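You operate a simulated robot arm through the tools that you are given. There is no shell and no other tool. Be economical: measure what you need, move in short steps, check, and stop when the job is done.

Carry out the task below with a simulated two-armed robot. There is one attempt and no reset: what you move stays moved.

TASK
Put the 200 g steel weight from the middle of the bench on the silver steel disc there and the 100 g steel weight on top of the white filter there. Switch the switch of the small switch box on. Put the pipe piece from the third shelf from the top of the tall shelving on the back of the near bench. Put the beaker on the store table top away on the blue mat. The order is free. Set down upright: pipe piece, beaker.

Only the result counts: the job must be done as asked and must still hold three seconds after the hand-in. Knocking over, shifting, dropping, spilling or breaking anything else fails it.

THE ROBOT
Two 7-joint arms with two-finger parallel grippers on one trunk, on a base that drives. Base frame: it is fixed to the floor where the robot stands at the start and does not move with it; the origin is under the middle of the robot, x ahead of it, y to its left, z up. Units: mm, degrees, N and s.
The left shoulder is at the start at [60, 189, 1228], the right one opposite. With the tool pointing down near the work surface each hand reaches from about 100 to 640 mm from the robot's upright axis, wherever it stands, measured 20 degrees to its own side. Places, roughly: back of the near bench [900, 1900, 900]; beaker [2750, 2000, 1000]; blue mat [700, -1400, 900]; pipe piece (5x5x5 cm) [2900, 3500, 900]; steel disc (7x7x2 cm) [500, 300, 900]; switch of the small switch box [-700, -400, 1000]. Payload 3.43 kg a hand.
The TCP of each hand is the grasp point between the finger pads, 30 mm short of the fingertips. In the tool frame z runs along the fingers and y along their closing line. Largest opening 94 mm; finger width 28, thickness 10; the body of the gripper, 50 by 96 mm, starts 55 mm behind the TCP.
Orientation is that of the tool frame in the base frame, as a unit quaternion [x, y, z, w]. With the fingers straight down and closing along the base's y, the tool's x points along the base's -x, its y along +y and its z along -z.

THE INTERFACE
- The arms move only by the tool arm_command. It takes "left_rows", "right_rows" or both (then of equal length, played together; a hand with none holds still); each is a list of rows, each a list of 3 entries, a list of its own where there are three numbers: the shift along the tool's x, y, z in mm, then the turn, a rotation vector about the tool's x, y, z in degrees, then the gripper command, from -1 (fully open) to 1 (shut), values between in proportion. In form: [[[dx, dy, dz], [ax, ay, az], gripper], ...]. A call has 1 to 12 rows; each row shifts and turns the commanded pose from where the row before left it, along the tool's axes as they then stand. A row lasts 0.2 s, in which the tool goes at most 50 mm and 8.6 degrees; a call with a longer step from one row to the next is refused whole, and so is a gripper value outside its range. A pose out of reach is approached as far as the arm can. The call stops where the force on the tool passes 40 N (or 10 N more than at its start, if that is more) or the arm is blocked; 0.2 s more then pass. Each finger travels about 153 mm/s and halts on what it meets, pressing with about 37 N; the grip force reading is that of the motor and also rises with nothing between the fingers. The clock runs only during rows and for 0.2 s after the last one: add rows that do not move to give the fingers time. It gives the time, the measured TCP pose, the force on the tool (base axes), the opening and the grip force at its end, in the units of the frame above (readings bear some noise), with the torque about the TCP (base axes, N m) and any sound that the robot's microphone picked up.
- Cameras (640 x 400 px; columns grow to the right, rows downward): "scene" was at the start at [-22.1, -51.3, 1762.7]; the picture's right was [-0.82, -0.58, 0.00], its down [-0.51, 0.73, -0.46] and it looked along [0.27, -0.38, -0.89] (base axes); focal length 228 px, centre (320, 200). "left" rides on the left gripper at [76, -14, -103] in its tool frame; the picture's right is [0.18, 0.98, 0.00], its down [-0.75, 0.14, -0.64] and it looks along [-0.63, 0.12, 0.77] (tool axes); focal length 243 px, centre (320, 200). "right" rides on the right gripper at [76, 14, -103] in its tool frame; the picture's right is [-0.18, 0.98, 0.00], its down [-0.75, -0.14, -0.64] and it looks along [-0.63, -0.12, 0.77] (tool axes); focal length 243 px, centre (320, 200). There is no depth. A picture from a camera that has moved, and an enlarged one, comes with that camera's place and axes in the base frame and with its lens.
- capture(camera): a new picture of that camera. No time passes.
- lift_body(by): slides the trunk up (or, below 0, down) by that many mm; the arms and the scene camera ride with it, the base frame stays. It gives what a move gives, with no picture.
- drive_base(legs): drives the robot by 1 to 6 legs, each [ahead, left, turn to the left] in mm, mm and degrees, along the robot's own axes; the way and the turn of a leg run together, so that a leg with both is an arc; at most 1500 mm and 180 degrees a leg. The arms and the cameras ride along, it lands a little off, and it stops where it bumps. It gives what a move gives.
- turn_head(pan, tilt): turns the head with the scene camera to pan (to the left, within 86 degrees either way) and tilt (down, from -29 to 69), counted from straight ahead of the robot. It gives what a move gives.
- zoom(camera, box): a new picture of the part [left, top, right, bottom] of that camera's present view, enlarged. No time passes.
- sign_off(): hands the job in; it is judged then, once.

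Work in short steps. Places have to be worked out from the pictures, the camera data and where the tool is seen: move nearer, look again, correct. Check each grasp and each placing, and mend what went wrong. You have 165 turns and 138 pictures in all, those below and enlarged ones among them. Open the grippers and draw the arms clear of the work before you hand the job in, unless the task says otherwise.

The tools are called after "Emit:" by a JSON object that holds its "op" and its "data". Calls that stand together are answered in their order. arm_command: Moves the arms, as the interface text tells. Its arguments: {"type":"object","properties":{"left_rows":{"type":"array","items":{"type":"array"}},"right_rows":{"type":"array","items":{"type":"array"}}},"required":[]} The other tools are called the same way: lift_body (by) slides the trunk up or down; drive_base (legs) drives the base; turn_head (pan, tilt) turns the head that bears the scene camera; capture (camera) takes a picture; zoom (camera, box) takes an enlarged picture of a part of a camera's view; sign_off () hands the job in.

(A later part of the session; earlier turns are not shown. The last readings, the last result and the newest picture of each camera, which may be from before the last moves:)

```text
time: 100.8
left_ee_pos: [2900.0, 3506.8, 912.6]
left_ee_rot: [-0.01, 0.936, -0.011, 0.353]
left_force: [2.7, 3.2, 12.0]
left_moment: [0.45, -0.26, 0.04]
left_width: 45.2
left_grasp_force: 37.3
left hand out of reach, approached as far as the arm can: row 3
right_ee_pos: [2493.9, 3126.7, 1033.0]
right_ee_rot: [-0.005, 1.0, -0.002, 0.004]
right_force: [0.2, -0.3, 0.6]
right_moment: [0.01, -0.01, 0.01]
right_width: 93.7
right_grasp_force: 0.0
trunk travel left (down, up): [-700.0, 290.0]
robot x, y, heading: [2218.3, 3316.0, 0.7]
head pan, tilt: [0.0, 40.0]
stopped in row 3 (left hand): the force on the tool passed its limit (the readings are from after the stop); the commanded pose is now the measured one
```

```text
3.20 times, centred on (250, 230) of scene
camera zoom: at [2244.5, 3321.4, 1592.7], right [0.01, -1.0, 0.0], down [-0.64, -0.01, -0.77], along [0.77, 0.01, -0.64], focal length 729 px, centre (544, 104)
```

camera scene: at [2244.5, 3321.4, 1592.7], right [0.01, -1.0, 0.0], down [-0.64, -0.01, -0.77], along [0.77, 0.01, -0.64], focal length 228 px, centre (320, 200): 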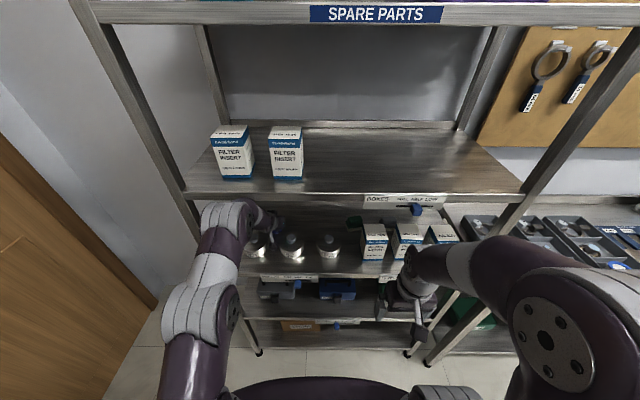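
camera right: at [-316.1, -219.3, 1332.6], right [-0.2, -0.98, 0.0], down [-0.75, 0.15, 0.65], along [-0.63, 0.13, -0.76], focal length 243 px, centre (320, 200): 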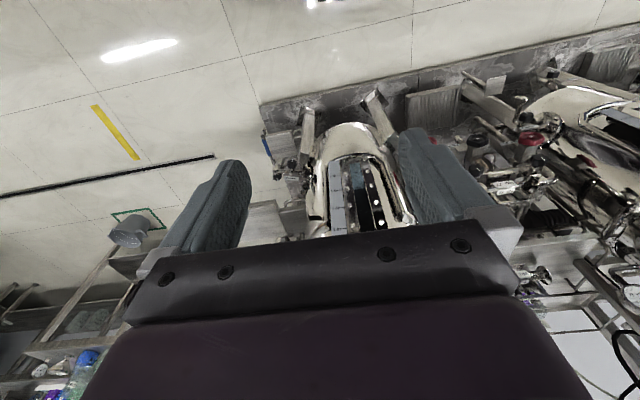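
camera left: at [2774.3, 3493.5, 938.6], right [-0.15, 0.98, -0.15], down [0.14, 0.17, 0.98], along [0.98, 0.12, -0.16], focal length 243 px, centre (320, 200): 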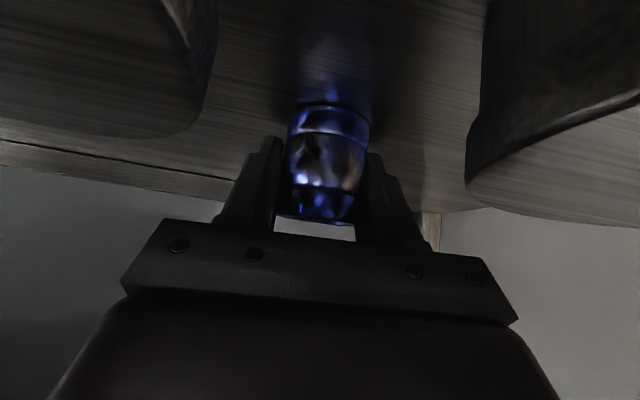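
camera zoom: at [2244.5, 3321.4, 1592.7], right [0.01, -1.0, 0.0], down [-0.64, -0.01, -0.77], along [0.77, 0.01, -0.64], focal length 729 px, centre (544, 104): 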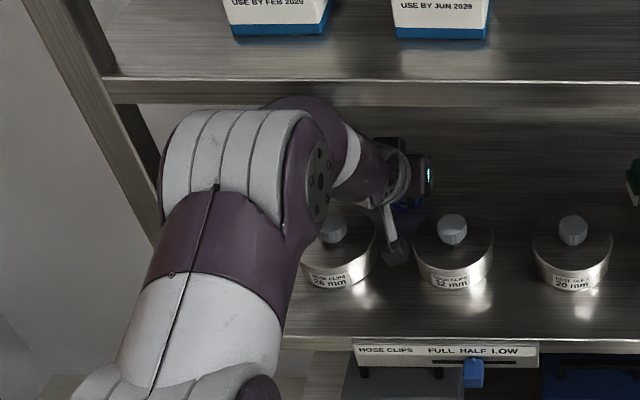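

The elbow seems in front of the shelf beam with the forearm below it. I try a small 15 mm trunk lift and watch the forces.

Emit:
{"op": "lift_body", "data": {"by": 15}}

Emit:
{"op": "capture", "data": {"camera": "left"}}

Emit:
{"op": "zoom", "data": {"camera": "scene", "box": [150, 170, 350, 290]}}

```text
time: 101.1
left_ee_pos: [2897.5, 3507.3, 912.4]
left_ee_rot: [-0.008, 0.935, -0.011, 0.354]
left_force: [7.2, -2.0, 19.2]
left_moment: [0.39, -0.42, -0.18]
left_width: 45.3
left_grasp_force: 36.8
right_ee_pos: [2491.9, 3125.5, 1035.6]
right_ee_rot: [-0.006, 1.0, -0.002, 0.004]
right_force: [0.1, -0.9, -0.5]
right_moment: [0.0, 0.02, -0.01]
right_width: 93.9
right_grasp_force: 0.0
trunk travel left (down, up): [-702.0, 288.0]
robot x, y, heading: [2218.2, 3313.7, 0.8]
head pan, tilt: [0.0, 40.0]
stopped: the force on the tool passed its limit (the readings are from after the stop); the commanded pose is now the measured one
```

```text
69 pictures are left
camera left: at [2772.5, 3493.6, 938.6], right [-0.14, 0.98, -0.15], down [0.14, 0.17, 0.98], along [0.98, 0.12, -0.16], focal length 243 px, centre (320, 200)
```

left: 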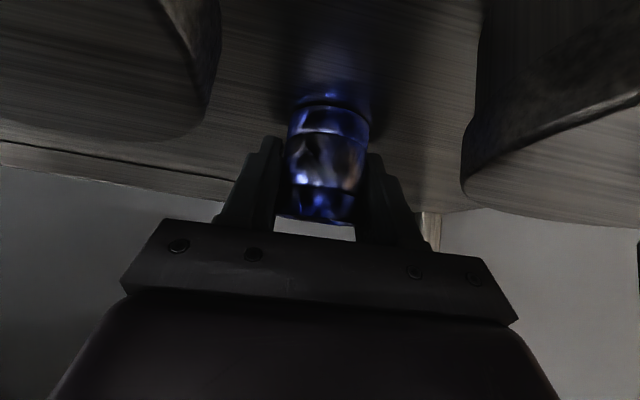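

```text
3.20 times, centred on (250, 230) of scene
camera zoom: at [2243.8, 3320.6, 1596.2], right [0.01, -1.0, 0.0], down [-0.64, -0.01, -0.77], along [0.77, 0.01, -0.64], focal length 729 px, centre (544, 104)
```

zoom: 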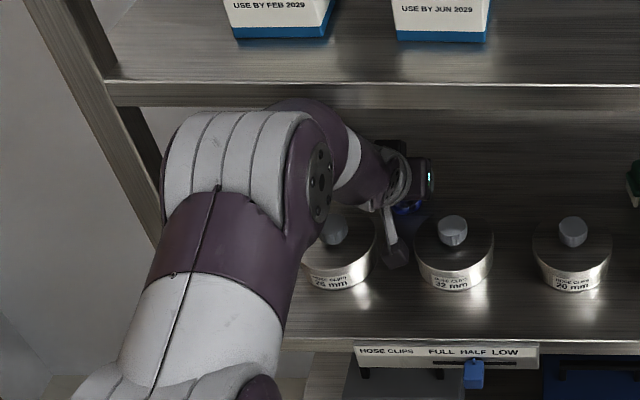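

The forearm is levering on the shelf beam when going straight up. I instead retreat along the tool axis (the way I came in), in small steps.

Emit:
{"op": "arm_command", "data": {"left_rows": [[[0, 0, -5], [0, 0, 0], 1], [[0, 0, -8], [0, 0, 0], 1], [[0, 0, -10], [0, 0, 0], 1]]}}

Emit:
{"op": "zoom", "data": {"camera": "scene", "box": [150, 170, 350, 290]}}

```text
time: 101.9
left_ee_pos: [2883.7, 3503.1, 927.1]
left_ee_rot: [-0.006, 0.937, -0.012, 0.35]
left_force: [-0.1, 0.0, -1.8]
left_moment: [0.02, 0.0, 0.0]
left_width: 45.4
left_grasp_force: 36.9
right_ee_pos: [2494.6, 3123.1, 1032.9]
right_ee_rot: [-0.006, 1.0, -0.001, 0.003]
right_force: [0.7, -0.1, 0.3]
right_moment: [0.03, -0.01, -0.03]
right_width: 93.9
right_grasp_force: 0.1
trunk travel left (down, up): [-702.0, 288.0]
robot x, y, heading: [2223.8, 3315.4, 0.8]
head pan, tilt: [0.0, 40.0]
```

```text
3.20 times, centred on (250, 230) of scene
camera zoom: at [2246.3, 3317.5, 1594.7], right [0.01, -1.0, 0.0], down [-0.64, -0.01, -0.77], along [0.77, 0.01, -0.64], focal length 729 px, centre (544, 104)
```

zoom: 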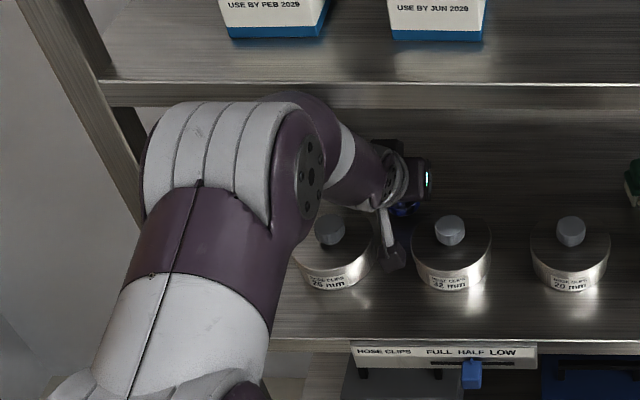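

Free of contact and carrying the pipe (−1.8 N). I continue back along the axis.

Emit:
{"op": "arm_command", "data": {"left_rows": [[[0, 0, -12], [0, 0, 0], 1], [[0, 0, -15], [0, 0, 0], 1], [[0, 0, -15], [0, 0, 0], 1]]}}

Emit:
{"op": "zoom", "data": {"camera": "scene", "box": [150, 170, 350, 290]}}

Emit:
{"op": "capture", "data": {"camera": "left"}}

```text
time: 102.7
left_ee_pos: [2854.3, 3505.2, 958.1]
left_ee_rot: [-0.007, 0.937, -0.011, 0.35]
left_force: [0.6, -0.3, -2.1]
left_moment: [0.01, -0.02, 0.02]
left_width: 45.0
left_grasp_force: 37.1
right_ee_pos: [2495.4, 3124.8, 1033.1]
right_ee_rot: [-0.006, 1.0, -0.001, 0.003]
right_force: [-0.2, -0.5, -0.3]
right_moment: [0.0, -0.04, 0.0]
right_width: 93.9
right_grasp_force: 0.1
trunk travel left (down, up): [-702.0, 288.0]
robot x, y, heading: [2221.1, 3316.2, 0.7]
head pan, tilt: [0.0, 40.0]
```

```text
3.20 times, centred on (250, 230) of scene
camera zoom: at [2246.6, 3318.2, 1594.7], right [0.01, -1.0, 0.0], down [-0.64, -0.01, -0.77], along [0.77, 0.01, -0.64], focal length 729 px, centre (544, 104)
```

zoom: 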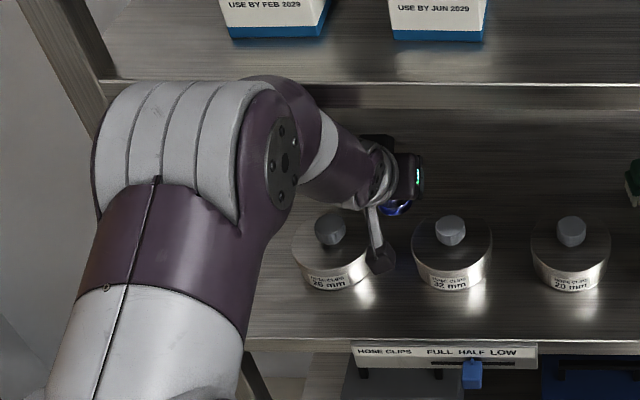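

```text
65 pictures are left
camera left: at [2730.5, 3492.9, 985.1], right [-0.14, 0.98, -0.15], down [0.15, 0.17, 0.97], along [0.98, 0.12, -0.17], focal length 243 px, centre (320, 200)
```

left: 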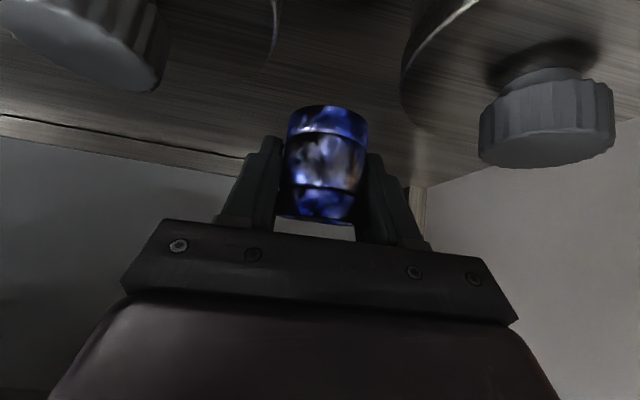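

I retreat 30 mm more along the axis, then back the base out.

Emit:
{"op": "arm_command", "data": {"left_rows": [[[0, 0, -15], [0, 0, 0], 1], [[0, 0, -15], [0, 0, 0], 1]]}}

Emit:
{"op": "drive_base", "data": {"legs": [[-420, 0, 0]]}}

Emit:
{"op": "capture", "data": {"camera": "scene"}}

Emit:
{"op": "capture", "data": {"camera": "left"}}

```text
time: 103.3
left_ee_pos: [2838.8, 3507.1, 985.7]
left_ee_rot: [-0.007, 0.936, -0.011, 0.352]
left_force: [0.5, -1.0, -0.9]
left_moment: [0.01, -0.02, -0.03]
left_width: 45.3
left_grasp_force: 36.6
right_ee_pos: [2495.0, 3123.8, 1033.5]
right_ee_rot: [-0.005, 1.0, -0.001, 0.003]
right_force: [0.4, -0.8, 0.0]
right_moment: [-0.07, 0.04, 0.01]
right_width: 94.0
right_grasp_force: 0.1
trunk travel left (down, up): [-702.0, 288.0]
robot x, y, heading: [2221.5, 3312.2, 0.7]
head pan, tilt: [0.0, 40.0]
```

```text
time: 106.0
left_ee_pos: [2399.4, 3501.6, 983.6]
left_ee_rot: [-0.009, 0.936, -0.01, 0.352]
left_force: [0.3, 0.6, -1.7]
left_moment: [0.01, 0.0, 0.0]
left_width: 45.1
left_grasp_force: 37.3
right_ee_pos: [2059.2, 3117.6, 1033.6]
right_ee_rot: [-0.008, 1.0, 0.0, 0.004]
right_force: [-0.1, 0.2, 0.4]
right_moment: [0.01, -0.05, 0.03]
right_width: 93.9
right_grasp_force: 0.0
trunk travel left (down, up): [-702.0, 288.0]
robot x, y, heading: [1784.2, 3308.2, 0.9]
head pan, tilt: [0.0, 40.0]
```

```text
64 pictures are left
camera scene: at [1809.5, 3310.5, 1594.8], right [0.02, -1.0, 0.0], down [-0.64, -0.01, -0.77], along [0.77, 0.01, -0.64], focal length 228 px, centre (320, 200)
```

scene: 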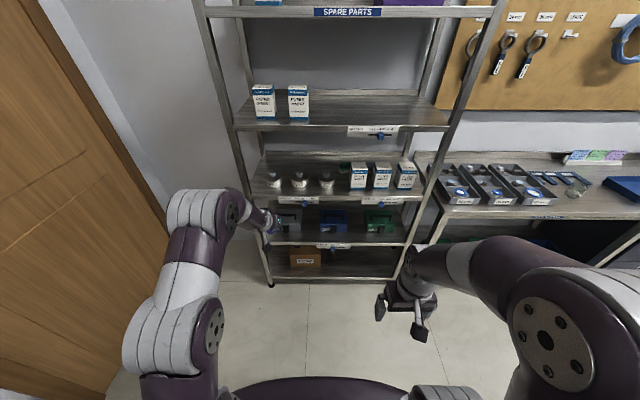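

```text
63 pictures are left
camera left: at [2275.0, 3488.3, 1009.8], right [-0.15, 0.98, -0.15], down [0.14, 0.17, 0.98], along [0.98, 0.12, -0.16], focal length 243 px, centre (320, 200)
```

left: 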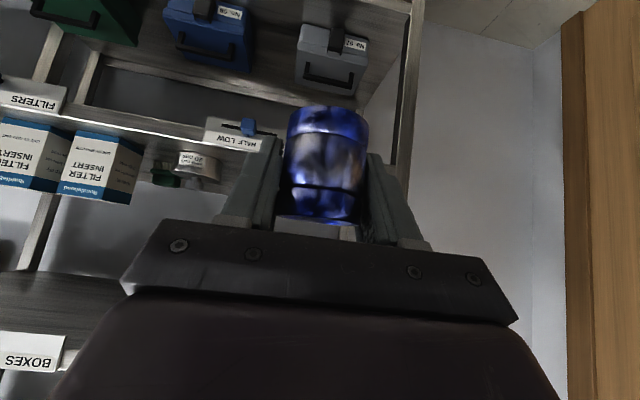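

The pipe piece is out, tins undisturbed. I raise the trunk and slide right to face the store table with the beaker near [2750,2000].

Emit:
{"op": "lift_body", "data": {"by": 200}}

Emit:
{"op": "drive_base", "data": {"legs": [[-80, 0, 0], [0, -1100, 0]]}}

Emit:
{"op": "turn_head", "data": {"pan": -5, "tilt": 35}}

Emit:
{"op": "capture", "data": {"camera": "scene"}}

```text
time: 108.1
left_ee_pos: [2400.0, 3502.5, 1182.8]
left_ee_rot: [-0.008, 0.936, -0.01, 0.352]
left_force: [-0.3, -0.5, -1.5]
left_moment: [-0.02, -0.04, -0.01]
left_width: 45.4
left_grasp_force: 36.5
right_ee_pos: [2058.5, 3118.5, 1233.7]
right_ee_rot: [-0.008, 1.0, 0.0, 0.003]
right_force: [-0.5, -0.2, -0.3]
right_moment: [-0.02, -0.01, -0.01]
right_width: 93.9
right_grasp_force: 0.1
trunk travel left (down, up): [-902.0, 88.0]
robot x, y, heading: [1784.1, 3309.6, 1.2]
head pan, tilt: [0.0, 40.0]
```

```text
time: 114.4
left_ee_pos: [2333.7, 2398.0, 1183.3]
left_ee_rot: [-0.005, 0.936, -0.011, 0.352]
left_force: [0.2, -0.1, -1.0]
left_moment: [0.0, 0.0, 0.0]
left_width: 45.3
left_grasp_force: 36.8
right_ee_pos: [1988.9, 2016.3, 1233.4]
right_ee_rot: [-0.004, 1.0, 0.0, 0.003]
right_force: [-0.4, -0.7, -0.2]
right_moment: [-0.01, 0.01, 0.01]
right_width: 94.1
right_grasp_force: 0.1
trunk travel left (down, up): [-902.0, 88.0]
robot x, y, heading: [1715.9, 2208.1, 0.4]
head pan, tilt: [0.0, 40.0]
```

```text
time: 115.1
left_ee_pos: [2334.3, 2397.7, 1183.6]
left_ee_rot: [-0.005, 0.936, -0.012, 0.352]
left_force: [-0.6, -0.1, -1.5]
left_moment: [0.02, -0.01, 0.01]
left_width: 45.0
left_grasp_force: 36.8
right_ee_pos: [1989.5, 2015.7, 1232.8]
right_ee_rot: [-0.003, 1.0, 0.0, 0.003]
right_force: [-0.2, -0.1, -0.4]
right_moment: [0.0, 0.02, 0.0]
right_width: 94.1
right_grasp_force: 0.2
trunk travel left (down, up): [-902.0, 88.0]
robot x, y, heading: [1715.6, 2209.5, 0.3]
head pan, tilt: [-5.0, 35.0]
```

```text
62 pictures are left
camera scene: at [1745.1, 2202.5, 1802.3], right [-0.08, -1.0, 0.0], down [-0.57, 0.05, -0.82], along [0.82, -0.06, -0.57], focal length 228 px, centre (320, 200)
```

scene: 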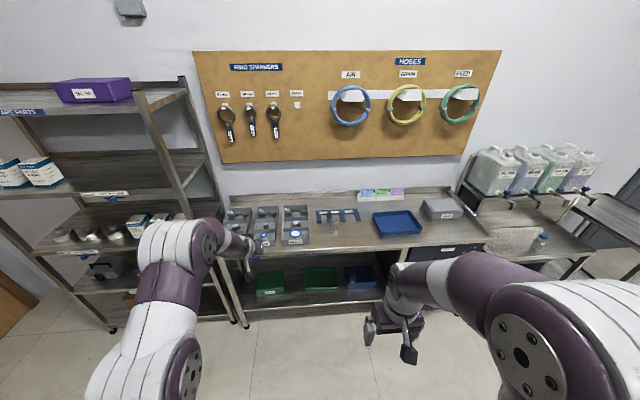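

I zoom on the spot where the beaker should be.

Emit:
{"op": "zoom", "data": {"camera": "scene", "box": [290, 180, 430, 270]}}

```text
4.44 times, centred on (360, 225) of scene
camera zoom: at [1745.1, 2202.5, 1802.3], right [-0.08, -1.0, 0.0], down [-0.57, 0.05, -0.82], along [0.82, -0.06, -0.57], focal length 1013 px, centre (142, 89)
```

zoom: 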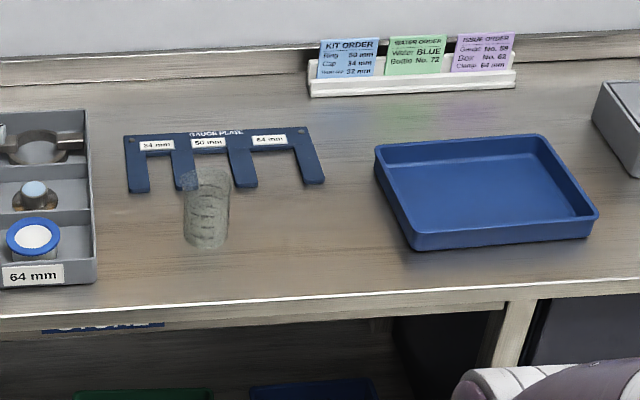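

The beaker stands at about [2680,2050] in front of the gauge plate. I pull the left hand (with the pipe) back a bit and drive closer.

Emit:
{"op": "arm_command", "data": {"left_rows": [[[30, 0, -26], [0, 0, 0], 1], [[30, 0, -26], [0, 0, 0], 1], [[30, 0, -26], [0, 0, 0], 1], [[30, 0, -26], [0, 0, 0], 1]]}}

Emit:
{"op": "drive_base", "data": {"legs": [[380, 20, 0]]}}

Emit:
{"op": "turn_head", "data": {"pan": -10, "tilt": 50}}

Emit:
{"op": "capture", "data": {"camera": "scene"}}

Emit:
{"op": "capture", "data": {"camera": "right"}}

```text
time: 116.1
left_ee_pos: [2173.9, 2397.6, 1183.9]
left_ee_rot: [-0.005, 0.936, -0.012, 0.353]
left_force: [-0.6, 0.3, -1.5]
left_moment: [0.0, -0.01, 0.0]
left_width: 45.0
left_grasp_force: 36.7
right_ee_pos: [1987.6, 2016.1, 1234.2]
right_ee_rot: [-0.003, 1.0, 0.0, 0.003]
right_force: [0.0, 0.4, -0.3]
right_moment: [-0.01, -0.02, 0.01]
right_width: 94.0
right_grasp_force: 0.0
trunk travel left (down, up): [-902.0, 88.0]
robot x, y, heading: [1716.7, 2210.6, 0.5]
head pan, tilt: [-5.0, 35.0]
```

```text
time: 118.5
left_ee_pos: [2550.7, 2417.6, 1182.0]
left_ee_rot: [-0.004, 0.936, -0.011, 0.352]
left_force: [-0.8, 0.2, -1.5]
left_moment: [0.0, -0.02, 0.03]
left_width: 45.2
left_grasp_force: 37.0
right_ee_pos: [2363.5, 2037.8, 1234.0]
right_ee_rot: [-0.003, 1.0, -0.001, 0.004]
right_force: [0.2, -0.3, -0.1]
right_moment: [-0.01, -0.01, -0.01]
right_width: 94.2
right_grasp_force: 0.0
trunk travel left (down, up): [-902.0, 88.0]
robot x, y, heading: [2094.2, 2233.0, 0.3]
head pan, tilt: [-5.0, 35.0]
```

```text
time: 119.2
left_ee_pos: [2552.6, 2418.2, 1181.9]
left_ee_rot: [-0.004, 0.936, -0.012, 0.352]
left_force: [0.7, 0.4, -2.1]
left_moment: [-0.02, 0.01, -0.02]
left_width: 45.1
left_grasp_force: 36.9
right_ee_pos: [2364.8, 2037.5, 1233.3]
right_ee_rot: [-0.002, 1.0, 0.0, 0.003]
right_force: [0.6, -1.0, 0.7]
right_moment: [0.0, 0.0, 0.01]
right_width: 94.1
right_grasp_force: 0.0
trunk travel left (down, up): [-902.0, 88.0]
robot x, y, heading: [2092.3, 2228.6, 0.4]
head pan, tilt: [-10.0, 50.0]
```

```text
60 pictures are left
camera scene: at [2109.8, 2219.4, 1780.7], right [-0.17, -0.99, 0.0], down [-0.76, 0.13, -0.64], along [0.63, -0.11, -0.77], focal length 228 px, centre (320, 200)
```

scene: 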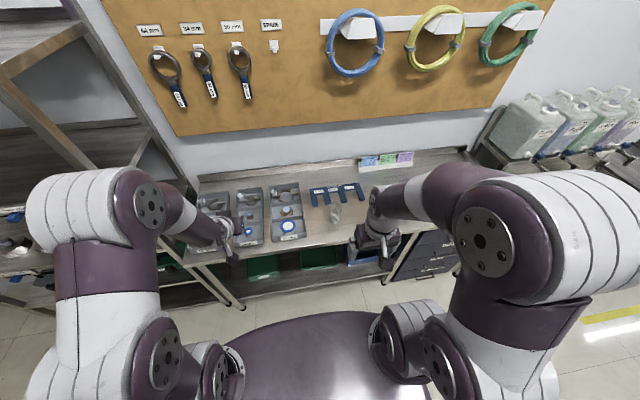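

```text
59 pictures are left
camera right: at [2288.7, 2052.3, 1334.7], right [0.18, 0.98, 0.0], down [0.75, -0.14, 0.65], along [0.64, -0.12, -0.76], focal length 243 px, centre (320, 200)
```

right: 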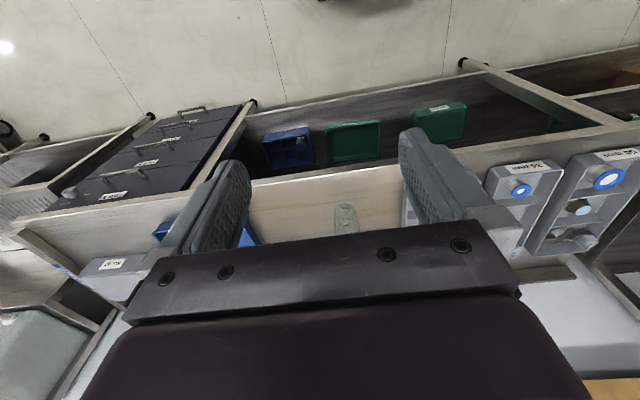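

The beaker is near [2700,2035,~940]. I bring the right hand nearer and above for a closer view.

Emit:
{"op": "arm_command", "data": {"right_rows": [[[-34, 0, 13], [0, 0, 0], -1], [[-34, 0, 13], [0, 0, 0], -1], [[-34, 0, 13], [0, 0, 0], -1], [[-34, 0, 13], [0, 0, 0], -1], [[-34, 0, 13], [0, 0, 0], -1], [[-34, 0, 13], [0, 0, 0], -1]]}}

Emit:
{"op": "capture", "data": {"camera": "right"}}

Emit:
{"op": "zoom", "data": {"camera": "scene", "box": [260, 150, 420, 250]}}

```text
time: 120.6
left_ee_pos: [2553.9, 2418.3, 1182.7]
left_ee_rot: [-0.004, 0.936, -0.011, 0.352]
left_force: [-0.4, 0.3, -0.9]
left_moment: [0.0, -0.02, -0.04]
left_width: 45.2
left_grasp_force: 36.2
right_ee_pos: [2570.2, 2041.8, 1156.2]
right_ee_rot: [-0.003, 1.0, 0.0, 0.003]
right_force: [-0.5, -0.4, 0.1]
right_moment: [0.0, 0.0, 0.02]
right_width: 93.8
right_grasp_force: 0.1
trunk travel left (down, up): [-902.0, 88.0]
robot x, y, heading: [2091.6, 2233.3, 0.4]
head pan, tilt: [-10.0, 50.0]
```

```text
58 pictures are left
camera right: at [2493.8, 2054.9, 1258.5], right [0.18, 0.98, 0.0], down [0.75, -0.14, 0.65], along [0.64, -0.12, -0.76], focal length 243 px, centre (320, 200)
```

right: 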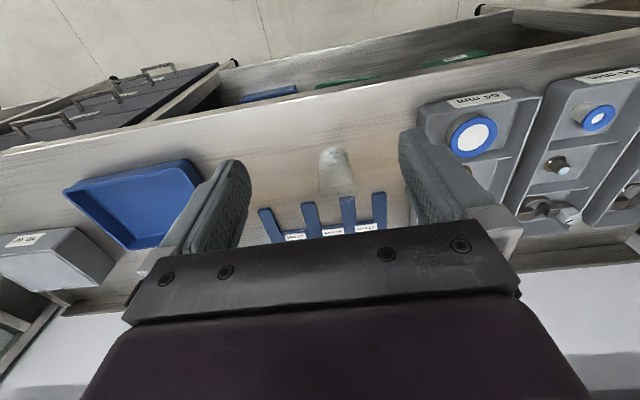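

```text
4.00 times, centred on (340, 200) of scene
camera zoom: at [2110.8, 2219.2, 1780.6], right [-0.17, -0.99, 0.0], down [-0.76, 0.13, -0.64], along [0.63, -0.11, -0.77], focal length 912 px, centre (240, 200)
```

zoom: 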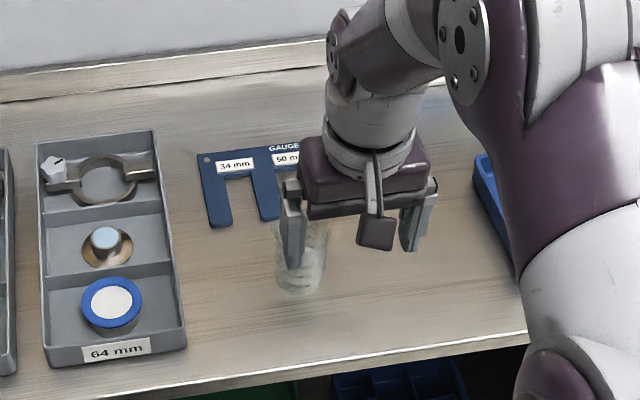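

Beaker base ≈[2700,2042,900], rim ≈995, about 50 mm wide. I go above it and look.

Emit:
{"op": "arm_command", "data": {"right_rows": [[[-32, 0, 20], [0, 0, 0], -1], [[-32, 0, 20], [0, 0, 0], -1], [[-32, 0, 20], [0, 0, 0], -1], [[-32, 0, 20], [0, 0, 0], -1]]}}

Emit:
{"op": "capture", "data": {"camera": "right"}}

```text
time: 121.6
left_ee_pos: [2553.5, 2417.3, 1180.6]
left_ee_rot: [-0.004, 0.936, -0.011, 0.351]
left_force: [-0.5, 0.0, -1.7]
left_moment: [0.02, 0.01, 0.0]
left_width: 45.1
left_grasp_force: 36.7
right_ee_pos: [2698.6, 2038.2, 1077.5]
right_ee_rot: [-0.002, 1.0, 0.0, 0.003]
right_force: [0.6, -0.2, 0.8]
right_moment: [0.0, 0.03, -0.03]
right_width: 93.8
right_grasp_force: 0.2
trunk travel left (down, up): [-902.0, 88.0]
robot x, y, heading: [2090.9, 2231.3, 0.1]
head pan, tilt: [-10.0, 50.0]
```

```text
56 pictures are left
camera right: at [2622.4, 2053.0, 1179.1], right [0.18, 0.98, 0.0], down [0.75, -0.14, 0.65], along [0.64, -0.11, -0.76], focal length 243 px, centre (320, 200)
```

right: 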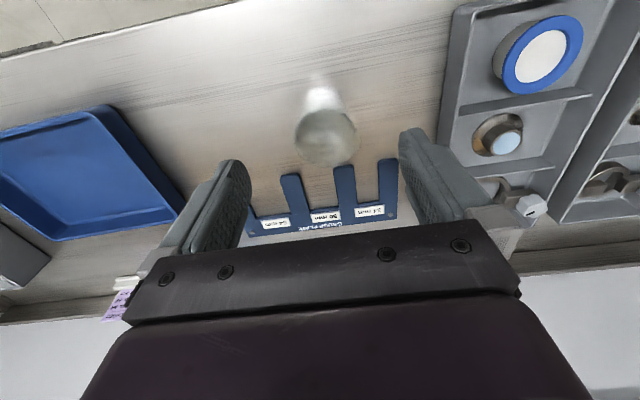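

Beaker centred at [2707,2042], rim ≈1000. I descend to z≈960 and grip.

Emit:
{"op": "arm_command", "data": {"right_rows": [[[-8, 4, 30], [0, 0, 0], -1], [[0, 0, 40], [0, 0, 0], -1], [[0, 0, 40], [0, 0, 0], -1], [[0, 0, 7], [0, 0, 0], -1], [[0, 0, 0], [0, 0, 0], 0], [[0, 0, 0], [0, 0, 0], 0.5], [[0, 0, 0], [0, 0, 0], 1], [[0, 0, 0], [0, 0, 0], 1]]}}

Emit:
{"op": "capture", "data": {"camera": "right"}}

```text
time: 123.4
left_ee_pos: [2551.6, 2418.3, 1183.3]
left_ee_rot: [-0.004, 0.936, -0.011, 0.352]
left_force: [-0.2, -1.5, -1.4]
left_moment: [0.02, -0.01, 0.0]
left_width: 45.2
left_grasp_force: 36.9
right_ee_pos: [2706.5, 2043.0, 957.9]
right_ee_rot: [-0.002, 1.0, 0.0, 0.003]
right_force: [-0.4, -0.3, -0.3]
right_moment: [0.04, -0.01, 0.0]
right_width: 0.0
right_grasp_force: 33.1
trunk travel left (down, up): [-902.0, 88.0]
robot x, y, heading: [2093.2, 2229.4, 0.3]
head pan, tilt: [-10.0, 50.0]
```

```text
55 pictures are left
camera right: at [2629.1, 2056.9, 1059.8], right [0.18, 0.98, 0.0], down [0.75, -0.14, 0.65], along [0.64, -0.11, -0.76], focal length 243 px, centre (320, 200)
```

right: 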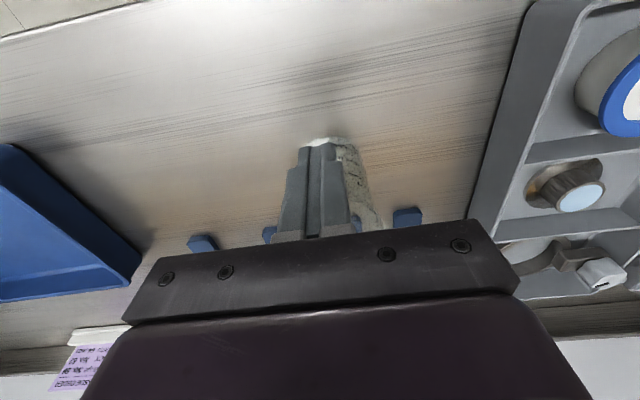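

The fingers closed with nothing between: the beaker is just beyond them. I raise the closed hand and look again.

Emit:
{"op": "arm_command", "data": {"right_rows": [[[0, 0, -40], [0, 0, 0], 1], [[0, 0, -40], [0, 0, 0], 1], [[0, 0, -40], [0, 0, 0], 1], [[0, 0, 0], [0, 0, 0], -1], [[0, 0, 0], [0, 0, 0], -1]]}}

Emit:
{"op": "capture", "data": {"camera": "right"}}

Emit:
{"op": "zoom", "data": {"camera": "scene", "box": [260, 150, 420, 250]}}

```text
time: 124.6
left_ee_pos: [2551.7, 2417.4, 1182.7]
left_ee_rot: [-0.004, 0.936, -0.012, 0.351]
left_force: [0.2, 0.1, -0.9]
left_moment: [0.01, 0.01, -0.04]
left_width: 45.1
left_grasp_force: 37.1
right_ee_pos: [2707.1, 2044.3, 1077.9]
right_ee_rot: [-0.004, 1.0, 0.0, 0.003]
right_force: [-0.2, -1.0, -0.2]
right_moment: [0.01, 0.01, 0.0]
right_width: 94.0
right_grasp_force: 0.0
trunk travel left (down, up): [-902.0, 88.0]
robot x, y, heading: [2092.5, 2231.0, 0.1]
head pan, tilt: [-10.0, 50.0]
```

```text
54 pictures are left
camera right: at [2630.9, 2058.7, 1179.8], right [0.18, 0.98, 0.0], down [0.75, -0.14, 0.65], along [0.64, -0.12, -0.76], focal length 243 px, centre (320, 200)
```

right: 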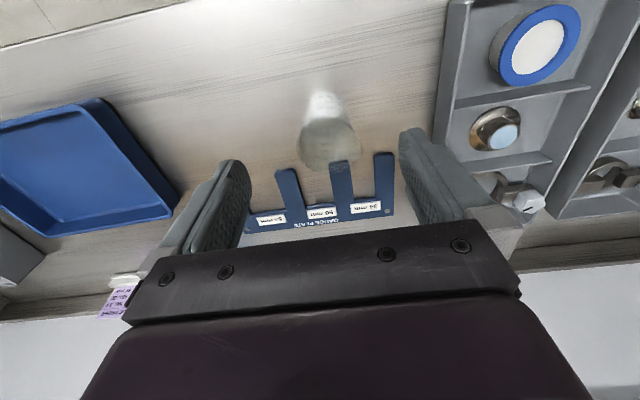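

```text
4.00 times, centred on (340, 200) of scene
camera zoom: at [2108.6, 2219.3, 1780.6], right [-0.17, -0.99, 0.0], down [-0.76, 0.13, -0.64], along [0.63, -0.11, -0.77], focal length 912 px, centre (240, 200)
```

zoom: 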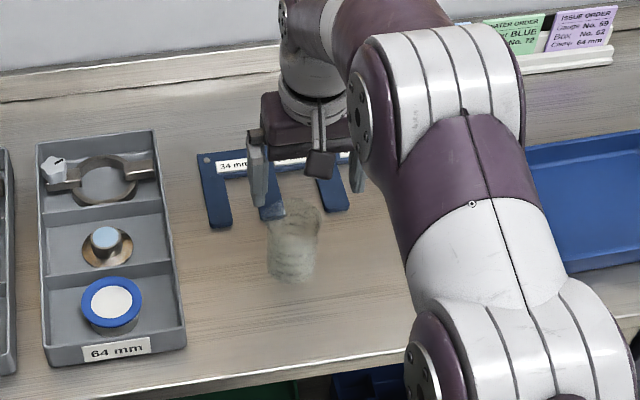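

Re-solving with both views: the table is at z≈860 here and the beaker at about [2733,2046], rim ≈984. I drive 70 mm forward for reach and look again from above it.

Emit:
{"op": "drive_base", "data": {"legs": [[70, 0, 0]]}}

Emit:
{"op": "arm_command", "data": {"right_rows": [[[20, 1, 0], [0, 0, 0], -1], [[24, 1, 25], [0, 0, 0], -1]]}}

Emit:
{"op": "capture", "data": {"camera": "right"}}

```text
time: 125.6
left_ee_pos: [2617.7, 2418.4, 1185.0]
left_ee_rot: [-0.004, 0.935, -0.012, 0.354]
left_force: [-0.2, 0.2, -1.4]
left_moment: [0.0, 0.0, -0.03]
left_width: 45.2
left_grasp_force: 36.8
right_ee_pos: [2773.2, 2044.1, 1078.9]
right_ee_rot: [-0.002, 1.0, 0.0, 0.005]
right_force: [-0.1, 0.3, 0.4]
right_moment: [-0.01, -0.01, 0.01]
right_width: 94.0
right_grasp_force: 0.1
trunk travel left (down, up): [-902.0, 88.0]
robot x, y, heading: [2163.0, 2228.4, 0.2]
head pan, tilt: [-10.0, 50.0]
```

```text
time: 126.2
left_ee_pos: [2619.9, 2416.5, 1182.9]
left_ee_rot: [-0.004, 0.935, -0.012, 0.353]
left_force: [0.0, 0.2, -1.2]
left_moment: [0.0, -0.03, 0.01]
left_width: 45.6
left_grasp_force: 37.2
right_ee_pos: [2731.8, 2044.3, 1052.2]
right_ee_rot: [-0.002, 1.0, 0.0, 0.005]
right_force: [1.0, 0.1, -0.7]
right_moment: [-0.01, 0.02, 0.0]
right_width: 93.7
right_grasp_force: 0.0
trunk travel left (down, up): [-902.0, 88.0]
robot x, y, heading: [2161.2, 2234.5, 0.1]
head pan, tilt: [-10.0, 50.0]
```

```text
52 pictures are left
camera right: at [2653.7, 2058.9, 1154.2], right [0.18, 0.98, 0.0], down [0.75, -0.14, 0.65], along [0.64, -0.12, -0.76], focal length 243 px, centre (320, 200)
```

right: 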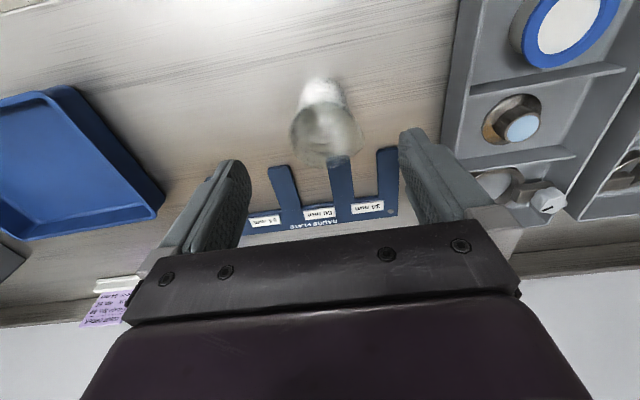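

Consistent: centre ≈[2735,2048], rim ≈980. I descend and close.

Emit:
{"op": "arm_command", "data": {"right_rows": [[[-3, 4, 30], [0, 0, 0], -1], [[0, 0, 40], [0, 0, 0], -1], [[0, 0, 34], [0, 0, 0], -1], [[0, 0, 0], [0, 0, 0], 0], [[0, 0, 0], [0, 0, 0], 0.5], [[0, 0, 0], [0, 0, 0], 0.5], [[0, 0, 0], [0, 0, 0], 0.5]]}}

Emit:
{"op": "capture", "data": {"camera": "right"}}

```text
time: 127.8
left_ee_pos: [2620.1, 2418.3, 1182.8]
left_ee_rot: [-0.003, 0.936, -0.012, 0.352]
left_force: [-0.1, 0.3, -1.9]
left_moment: [0.01, -0.01, 0.01]
left_width: 45.4
left_grasp_force: 36.4
right_ee_pos: [2737.9, 2050.9, 949.7]
right_ee_rot: [-0.001, 1.0, 0.0, 0.003]
right_force: [-1.1, 0.9, -0.1]
right_moment: [-0.02, -0.03, -0.01]
right_width: 67.5
right_grasp_force: 37.1
trunk travel left (down, up): [-902.0, 88.0]
robot x, y, heading: [2162.5, 2232.7, 0.2]
head pan, tilt: [-10.0, 50.0]
```

```text
51 pictures are left
camera right: at [2660.9, 2065.8, 1050.7], right [0.18, 0.98, 0.0], down [0.75, -0.14, 0.65], along [0.64, -0.12, -0.76], focal length 243 px, centre (320, 200)
```

right: 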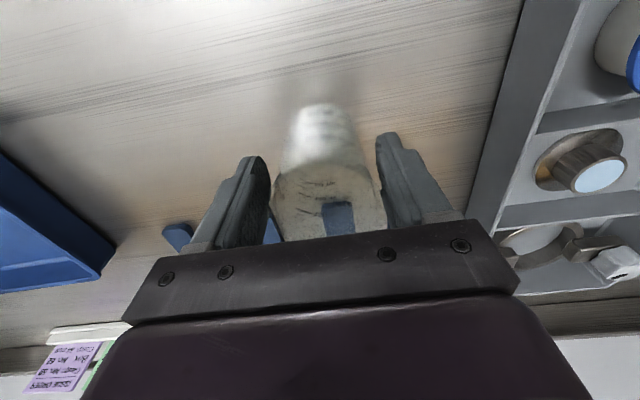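

Gripped at 67.5 mm. I lift and verify.

Emit:
{"op": "arm_command", "data": {"right_rows": [[[0, 0, -10], [0, 0, 0], 1], [[0, 0, -20], [0, 0, 0], 1], [[0, 0, -30], [0, 0, 0], 1], [[0, 0, -40], [0, 0, 0], 1], [[0, 0, -40], [0, 0, 0], 1]]}}

Emit:
{"op": "capture", "data": {"camera": "right"}}

Emit:
{"op": "capture", "data": {"camera": "scene"}}

```text
time: 129.0
left_ee_pos: [2620.2, 2417.8, 1182.1]
left_ee_rot: [-0.003, 0.936, -0.012, 0.353]
left_force: [-1.5, -0.6, -1.4]
left_moment: [0.03, 0.0, 0.01]
left_width: 45.0
left_grasp_force: 36.8
right_ee_pos: [2733.6, 2050.4, 1088.9]
right_ee_rot: [-0.002, 1.0, 0.0, 0.004]
right_force: [0.3, 0.7, -0.6]
right_moment: [-0.01, 0.0, -0.02]
right_width: 67.3
right_grasp_force: 36.9
trunk travel left (down, up): [-902.0, 88.0]
robot x, y, heading: [2160.2, 2232.6, 0.4]
head pan, tilt: [-10.0, 50.0]
```

```text
50 pictures are left
camera right: at [2656.5, 2064.0, 1190.2], right [0.18, 0.98, 0.0], down [0.75, -0.14, 0.65], along [0.64, -0.12, -0.76], focal length 243 px, centre (320, 200)
```

right: 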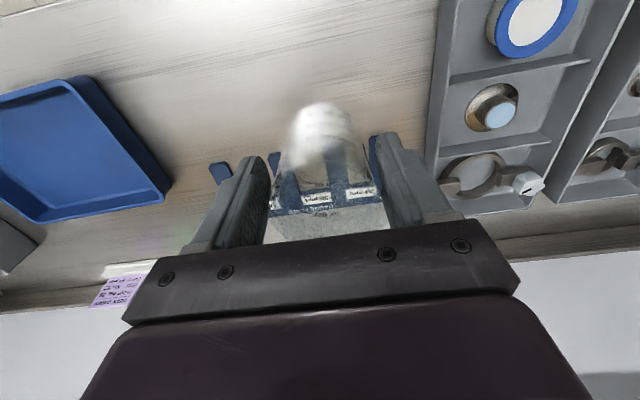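

```text
49 pictures are left
camera scene: at [2176.9, 2220.0, 1780.6], right [-0.17, -0.99, 0.0], down [-0.75, 0.13, -0.64], along [0.63, -0.11, -0.77], focal length 228 px, centre (320, 200)
```

scene: 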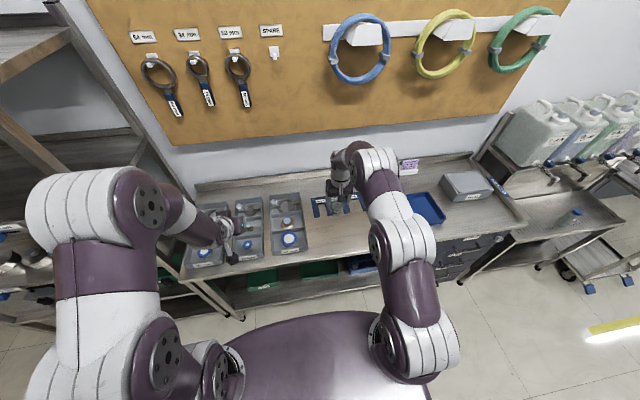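

Beaker held. I draw the right hand up and back, then back off the table and turn around to face the bench's back side.

Emit:
{"op": "arm_command", "data": {"right_rows": [[[0, 0, -30], [0, 0, 0], 1], [[33, 0, -12], [0, 0, 0], 1], [[33, 0, -12], [0, 0, 0], 1], [[33, 0, -12], [0, 0, 0], 1], [[33, 0, -12], [0, 0, 0], 1], [[33, 0, -12], [0, 0, 0], 1], [[33, 0, -12], [0, 0, 0], 1], [[33, 0, -12], [0, 0, 0], 1], [[33, 0, -12], [0, 0, 0], 1]]}}

Emit:
{"op": "drive_base", "data": {"legs": [[-450, 0, 0], [0, 0, 90], [0, 0, 90]]}}

Emit:
{"op": "turn_head", "data": {"pan": 0, "tilt": 45}}

Emit:
{"op": "capture", "data": {"camera": "scene"}}

```text
time: 131.0
left_ee_pos: [2620.1, 2417.3, 1183.2]
left_ee_rot: [-0.003, 0.936, -0.012, 0.352]
left_force: [-1.2, 0.9, -1.8]
left_moment: [-0.01, -0.05, 0.03]
left_width: 45.1
left_grasp_force: 36.8
right_ee_pos: [2471.0, 2048.1, 1212.8]
right_ee_rot: [-0.001, 1.0, 0.0, 0.004]
right_force: [-0.4, 0.3, -1.4]
right_moment: [-0.02, -0.02, 0.0]
right_width: 67.2
right_grasp_force: 36.7
trunk travel left (down, up): [-902.0, 88.0]
robot x, y, heading: [2162.3, 2234.8, -0.1]
head pan, tilt: [-10.0, 50.0]
```

```text
time: 141.4
left_ee_pos: [1238.9, 2063.2, 1182.8]
left_ee_rot: [0.936, -0.014, -0.351, -0.018]
left_force: [-0.2, -0.5, -0.7]
left_moment: [0.02, 0.04, 0.02]
left_width: 45.3
left_grasp_force: 36.9
right_ee_pos: [1399.5, 2425.7, 1213.4]
right_ee_rot: [1.0, -0.016, -0.004, 0.0]
right_force: [1.1, 0.8, -0.8]
right_moment: [0.01, -0.01, 0.0]
right_width: 67.4
right_grasp_force: 36.7
trunk travel left (down, up): [-902.0, 88.0]
robot x, y, heading: [1704.9, 2230.1, 178.3]
head pan, tilt: [-10.0, 50.0]
```

```text
time: 142.1
left_ee_pos: [1238.3, 2062.8, 1182.5]
left_ee_rot: [0.936, -0.015, -0.352, -0.019]
left_force: [0.2, -0.1, -2.4]
left_moment: [0.04, 0.0, -0.03]
left_width: 45.2
left_grasp_force: 37.2
right_ee_pos: [1399.1, 2425.3, 1213.2]
right_ee_rot: [1.0, -0.016, -0.003, 0.0]
right_force: [-0.2, -0.1, -1.1]
right_moment: [0.01, 0.0, 0.0]
right_width: 67.6
right_grasp_force: 36.8
trunk travel left (down, up): [-902.0, 88.0]
robot x, y, heading: [1706.4, 2233.3, 178.4]
head pan, tilt: [0.0, 45.0]
```

```text
48 pictures are left
camera scene: at [1684.0, 2232.3, 1787.5], right [0.03, 1.0, 0.0], down [0.71, -0.02, -0.71], along [-0.71, 0.02, -0.71], focal length 228 px, centre (320, 200)
```

scene: 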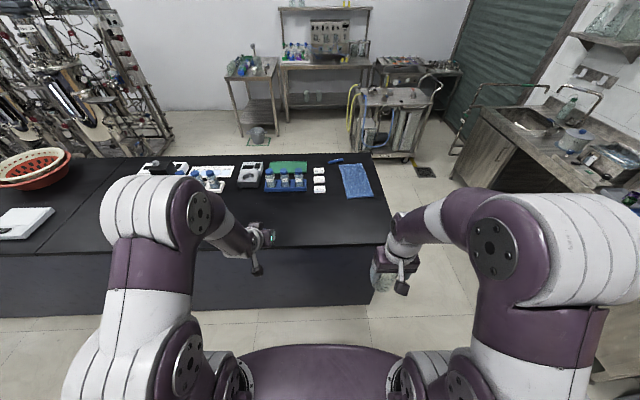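

The back of the near bench is free around [920,1920]. I drive up to it and align the left hand.

Emit:
{"op": "drive_base", "data": {"legs": [[170, 120, 1.6]]}}

Emit:
{"op": "arm_command", "data": {"left_rows": [[[-30, 0, 26], [0, 0, 0], 1], [[-30, 0, 26], [0, 0, 0], 1], [[-30, 0, 26], [0, 0, 0], 1], [[20, 0, 23], [0, 0, 0], 1], [[20, 0, 23], [0, 0, 0], 1], [[20, 0, 23], [0, 0, 0], 1], [[20, 0, 23], [0, 0, 0], 1]]}}

Emit:
{"op": "capture", "data": {"camera": "left"}}

Emit:
{"op": "capture", "data": {"camera": "scene"}}

```text
time: 143.7
left_ee_pos: [1074.0, 1928.7, 1183.4]
left_ee_rot: [0.936, 0.005, -0.353, -0.01]
left_force: [0.0, 1.1, -1.6]
left_moment: [0.01, -0.02, 0.0]
left_width: 45.4
left_grasp_force: 37.2
right_ee_pos: [1221.5, 2298.6, 1212.7]
right_ee_rot: [1.0, 0.002, -0.004, 0.0]
right_force: [-0.5, 0.7, -0.6]
right_moment: [-0.03, -0.03, 0.03]
right_width: 67.3
right_grasp_force: 37.4
trunk travel left (down, up): [-902.0, 88.0]
robot x, y, heading: [1531.6, 2116.5, -179.6]
head pan, tilt: [0.0, 45.0]
```

```text
time: 145.3
left_ee_pos: [951.2, 1930.1, 1062.6]
left_ee_rot: [0.936, 0.004, -0.352, -0.012]
left_force: [1.0, -0.9, -1.0]
left_moment: [-0.03, -0.02, 0.01]
left_width: 45.4
left_grasp_force: 36.6
right_ee_pos: [1218.5, 2296.5, 1212.2]
right_ee_rot: [1.0, 0.003, -0.004, 0.0]
right_force: [0.3, -0.1, -0.7]
right_moment: [0.03, -0.02, -0.01]
right_width: 67.5
right_grasp_force: 37.2
trunk travel left (down, up): [-902.0, 88.0]
robot x, y, heading: [1530.9, 2114.4, -179.8]
head pan, tilt: [0.0, 45.0]
```

```text
47 pictures are left
camera left: at [1075.1, 1945.7, 1089.2], right [0.14, -0.98, -0.15], down [-0.14, -0.17, 0.98], along [-0.98, -0.11, -0.16], focal length 243 px, centre (320, 200)
```

left: 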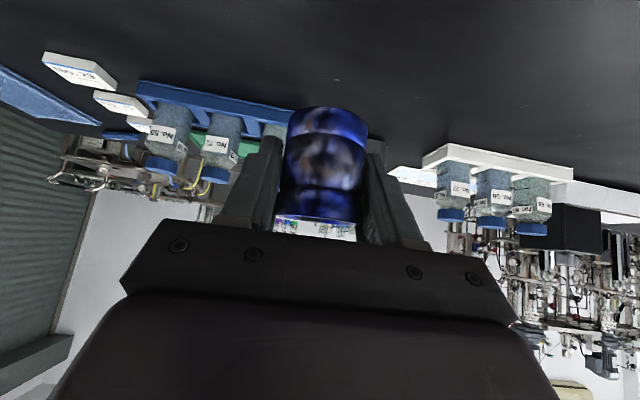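

```text
46 pictures are left
camera scene: at [1510.4, 2115.0, 1787.6], right [-0.01, 1.0, 0.0], down [0.71, 0.0, -0.71], along [-0.71, 0.0, -0.71], focal length 228 px, centre (320, 200)
```

scene: 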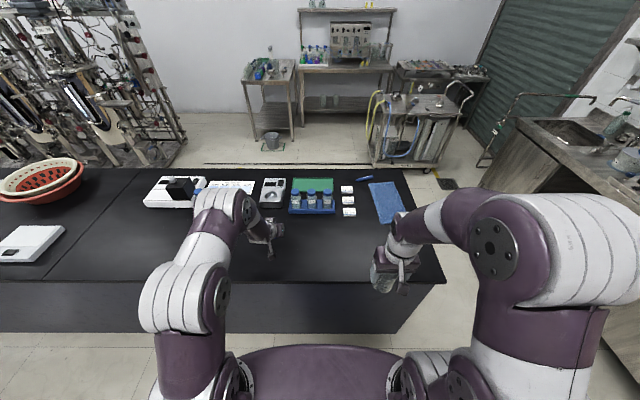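

The spot below is clear. I lower toward the bench (expected contact at TCP z≈940) with a slight forward shift.

Emit:
{"op": "arm_command", "data": {"left_rows": [[[16, 0, 31], [0, 0, 0], 1], [[16, 0, 31], [0, 0, 0], 1], [[16, 0, 31], [0, 0, 0], 1]]}}

Emit:
{"op": "zoom", "data": {"camera": "scene", "box": [220, 190, 320, 260]}}

```text
time: 146.1
left_ee_pos: [923.0, 1931.4, 961.1]
left_ee_rot: [0.936, 0.004, -0.353, -0.012]
left_force: [0.2, 0.7, -1.0]
left_moment: [0.0, 0.03, -0.01]
left_width: 45.3
left_grasp_force: 37.3
right_ee_pos: [1219.4, 2297.2, 1213.6]
right_ee_rot: [1.0, 0.002, -0.003, -0.001]
right_force: [0.4, 0.6, 0.1]
right_moment: [0.0, -0.03, -0.02]
right_width: 67.0
right_grasp_force: 36.9
trunk travel left (down, up): [-902.0, 88.0]
robot x, y, heading: [1533.7, 2115.8, -179.9]
head pan, tilt: [0.0, 45.0]
```

```text
5.71 times, centred on (270, 225) of scene
camera zoom: at [1510.6, 2114.8, 1787.6], right [-0.01, 1.0, 0.0], down [0.71, 0.0, -0.71], along [-0.71, 0.0, -0.71], focal length 1302 px, centre (606, 57)
```

zoom: 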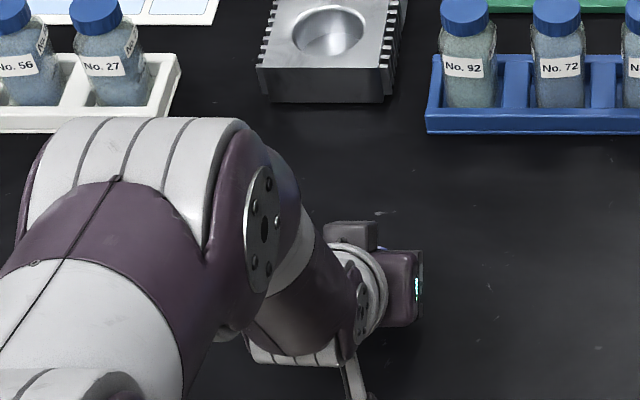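

Clear. I lower in 4 mm steps until contact.

Emit:
{"op": "arm_command", "data": {"left_rows": [[[2.6, 0, 3], [0, 0, 0], 1], [[2.6, 0, 3], [0, 0, 0], 1], [[2.6, 0, 3], [0, 0, 0], 1], [[1.3, 0, 1.5], [0, 0, 0], 1], [[1.3, 0, 1.5], [0, 0, 0], 1], [[1.3, 0, 1.5], [0, 0, 0], 1]]}}

Emit:
{"op": "capture", "data": {"camera": "left"}}

```text
time: 147.5
left_ee_pos: [927.2, 1933.9, 941.5]
left_ee_rot: [0.936, 0.004, -0.352, -0.012]
left_force: [-0.6, -0.2, -1.7]
left_moment: [0.01, 0.0, 0.01]
left_width: 45.3
left_grasp_force: 37.6
right_ee_pos: [1218.2, 2297.5, 1213.5]
right_ee_rot: [1.0, 0.003, -0.004, 0.0]
right_force: [1.2, 0.1, -1.1]
right_moment: [-0.01, -0.05, 0.0]
right_width: 67.2
right_grasp_force: 37.8
trunk travel left (down, up): [-902.0, 88.0]
robot x, y, heading: [1536.3, 2116.2, -179.7]
head pan, tilt: [0.0, 45.0]
```

```text
44 pictures are left
camera left: at [1051.9, 1948.8, 968.6], right [0.14, -0.98, -0.15], down [-0.14, -0.17, 0.98], along [-0.98, -0.11, -0.16], focal length 243 px, centre (320, 200)
```

left: 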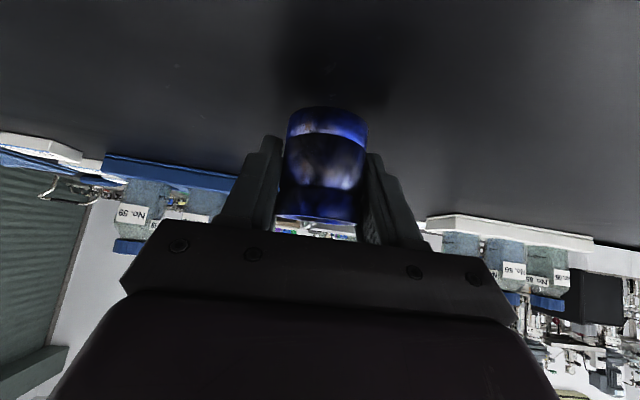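

Not yet in contact (bottom ≈910). I continue in ~2 mm steps.

Emit:
{"op": "arm_command", "data": {"left_rows": [[[1.3, 0, 1.5], [0, 0, 0], 1], [[1.3, 0, 1.5], [0, 0, 0], 1], [[1, 0, 1.2], [0, 0, 0], 1], [[1, 0, 1.2], [0, 0, 0], 1], [[1, 0, 1.2], [0, 0, 0], 1], [[1, 0, 1.2], [0, 0, 0], 1]]}}

```text
time: 148.9
left_ee_pos: [925.6, 1934.4, 931.9]
left_ee_rot: [0.936, 0.004, -0.353, -0.012]
left_force: [1.1, 0.3, 3.1]
left_moment: [-0.07, 0.02, -0.01]
left_width: 45.2
left_grasp_force: 36.2
right_ee_pos: [1219.8, 2297.2, 1213.2]
right_ee_rot: [1.0, 0.002, -0.004, -0.001]
right_force: [-0.2, 0.0, -1.3]
right_moment: [-0.03, -0.02, 0.01]
right_width: 67.0
right_grasp_force: 37.6
trunk travel left (down, up): [-902.0, 88.0]
robot x, y, heading: [1532.0, 2116.6, -179.8]
head pan, tilt: [0.0, 45.0]
```

Contact begins. I press ~1.5 mm more to seat it flat, then open gently.

Emit:
{"op": "arm_command", "data": {"left_rows": [[[0.7, 0, 0.8], [0, 0, 0], 1], [[0.7, 0, 0.8], [0, 0, 0], 1], [[0, 0, 0], [0, 0, 0], 0.03], [[0, 0, 0], [0, 0, 0], -0.1], [[0, 0, 0], [0, 0, 0], -0.4], [[0, 0, 0], [0, 0, 0], -0.6]]}}

Emit:
{"op": "capture", "data": {"camera": "left"}}

```text
time: 150.3
left_ee_pos: [927.6, 1935.9, 933.1]
left_ee_rot: [0.935, 0.004, -0.354, -0.01]
left_force: [2.0, 19.0, 23.4]
left_moment: [-0.23, 0.2, -0.16]
left_width: 64.7
left_grasp_force: 0.1
right_ee_pos: [1223.0, 2301.1, 1213.0]
right_ee_rot: [1.0, 0.003, -0.005, 0.001]
right_force: [0.3, -1.1, -1.2]
right_moment: [-0.01, 0.01, -0.01]
right_width: 66.9
right_grasp_force: 36.9
trunk travel left (down, up): [-902.0, 88.0]
robot x, y, heading: [1528.1, 2117.1, -179.6]
head pan, tilt: [0.0, 45.0]
```

```text
43 pictures are left
camera left: at [1053.0, 1951.9, 958.0], right [0.14, -0.98, -0.14], down [-0.14, -0.16, 0.98], along [-0.98, -0.11, -0.16], focal length 243 px, centre (320, 200)
```

left: 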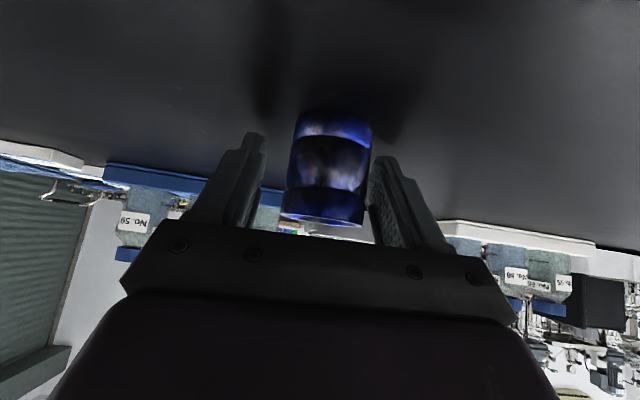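

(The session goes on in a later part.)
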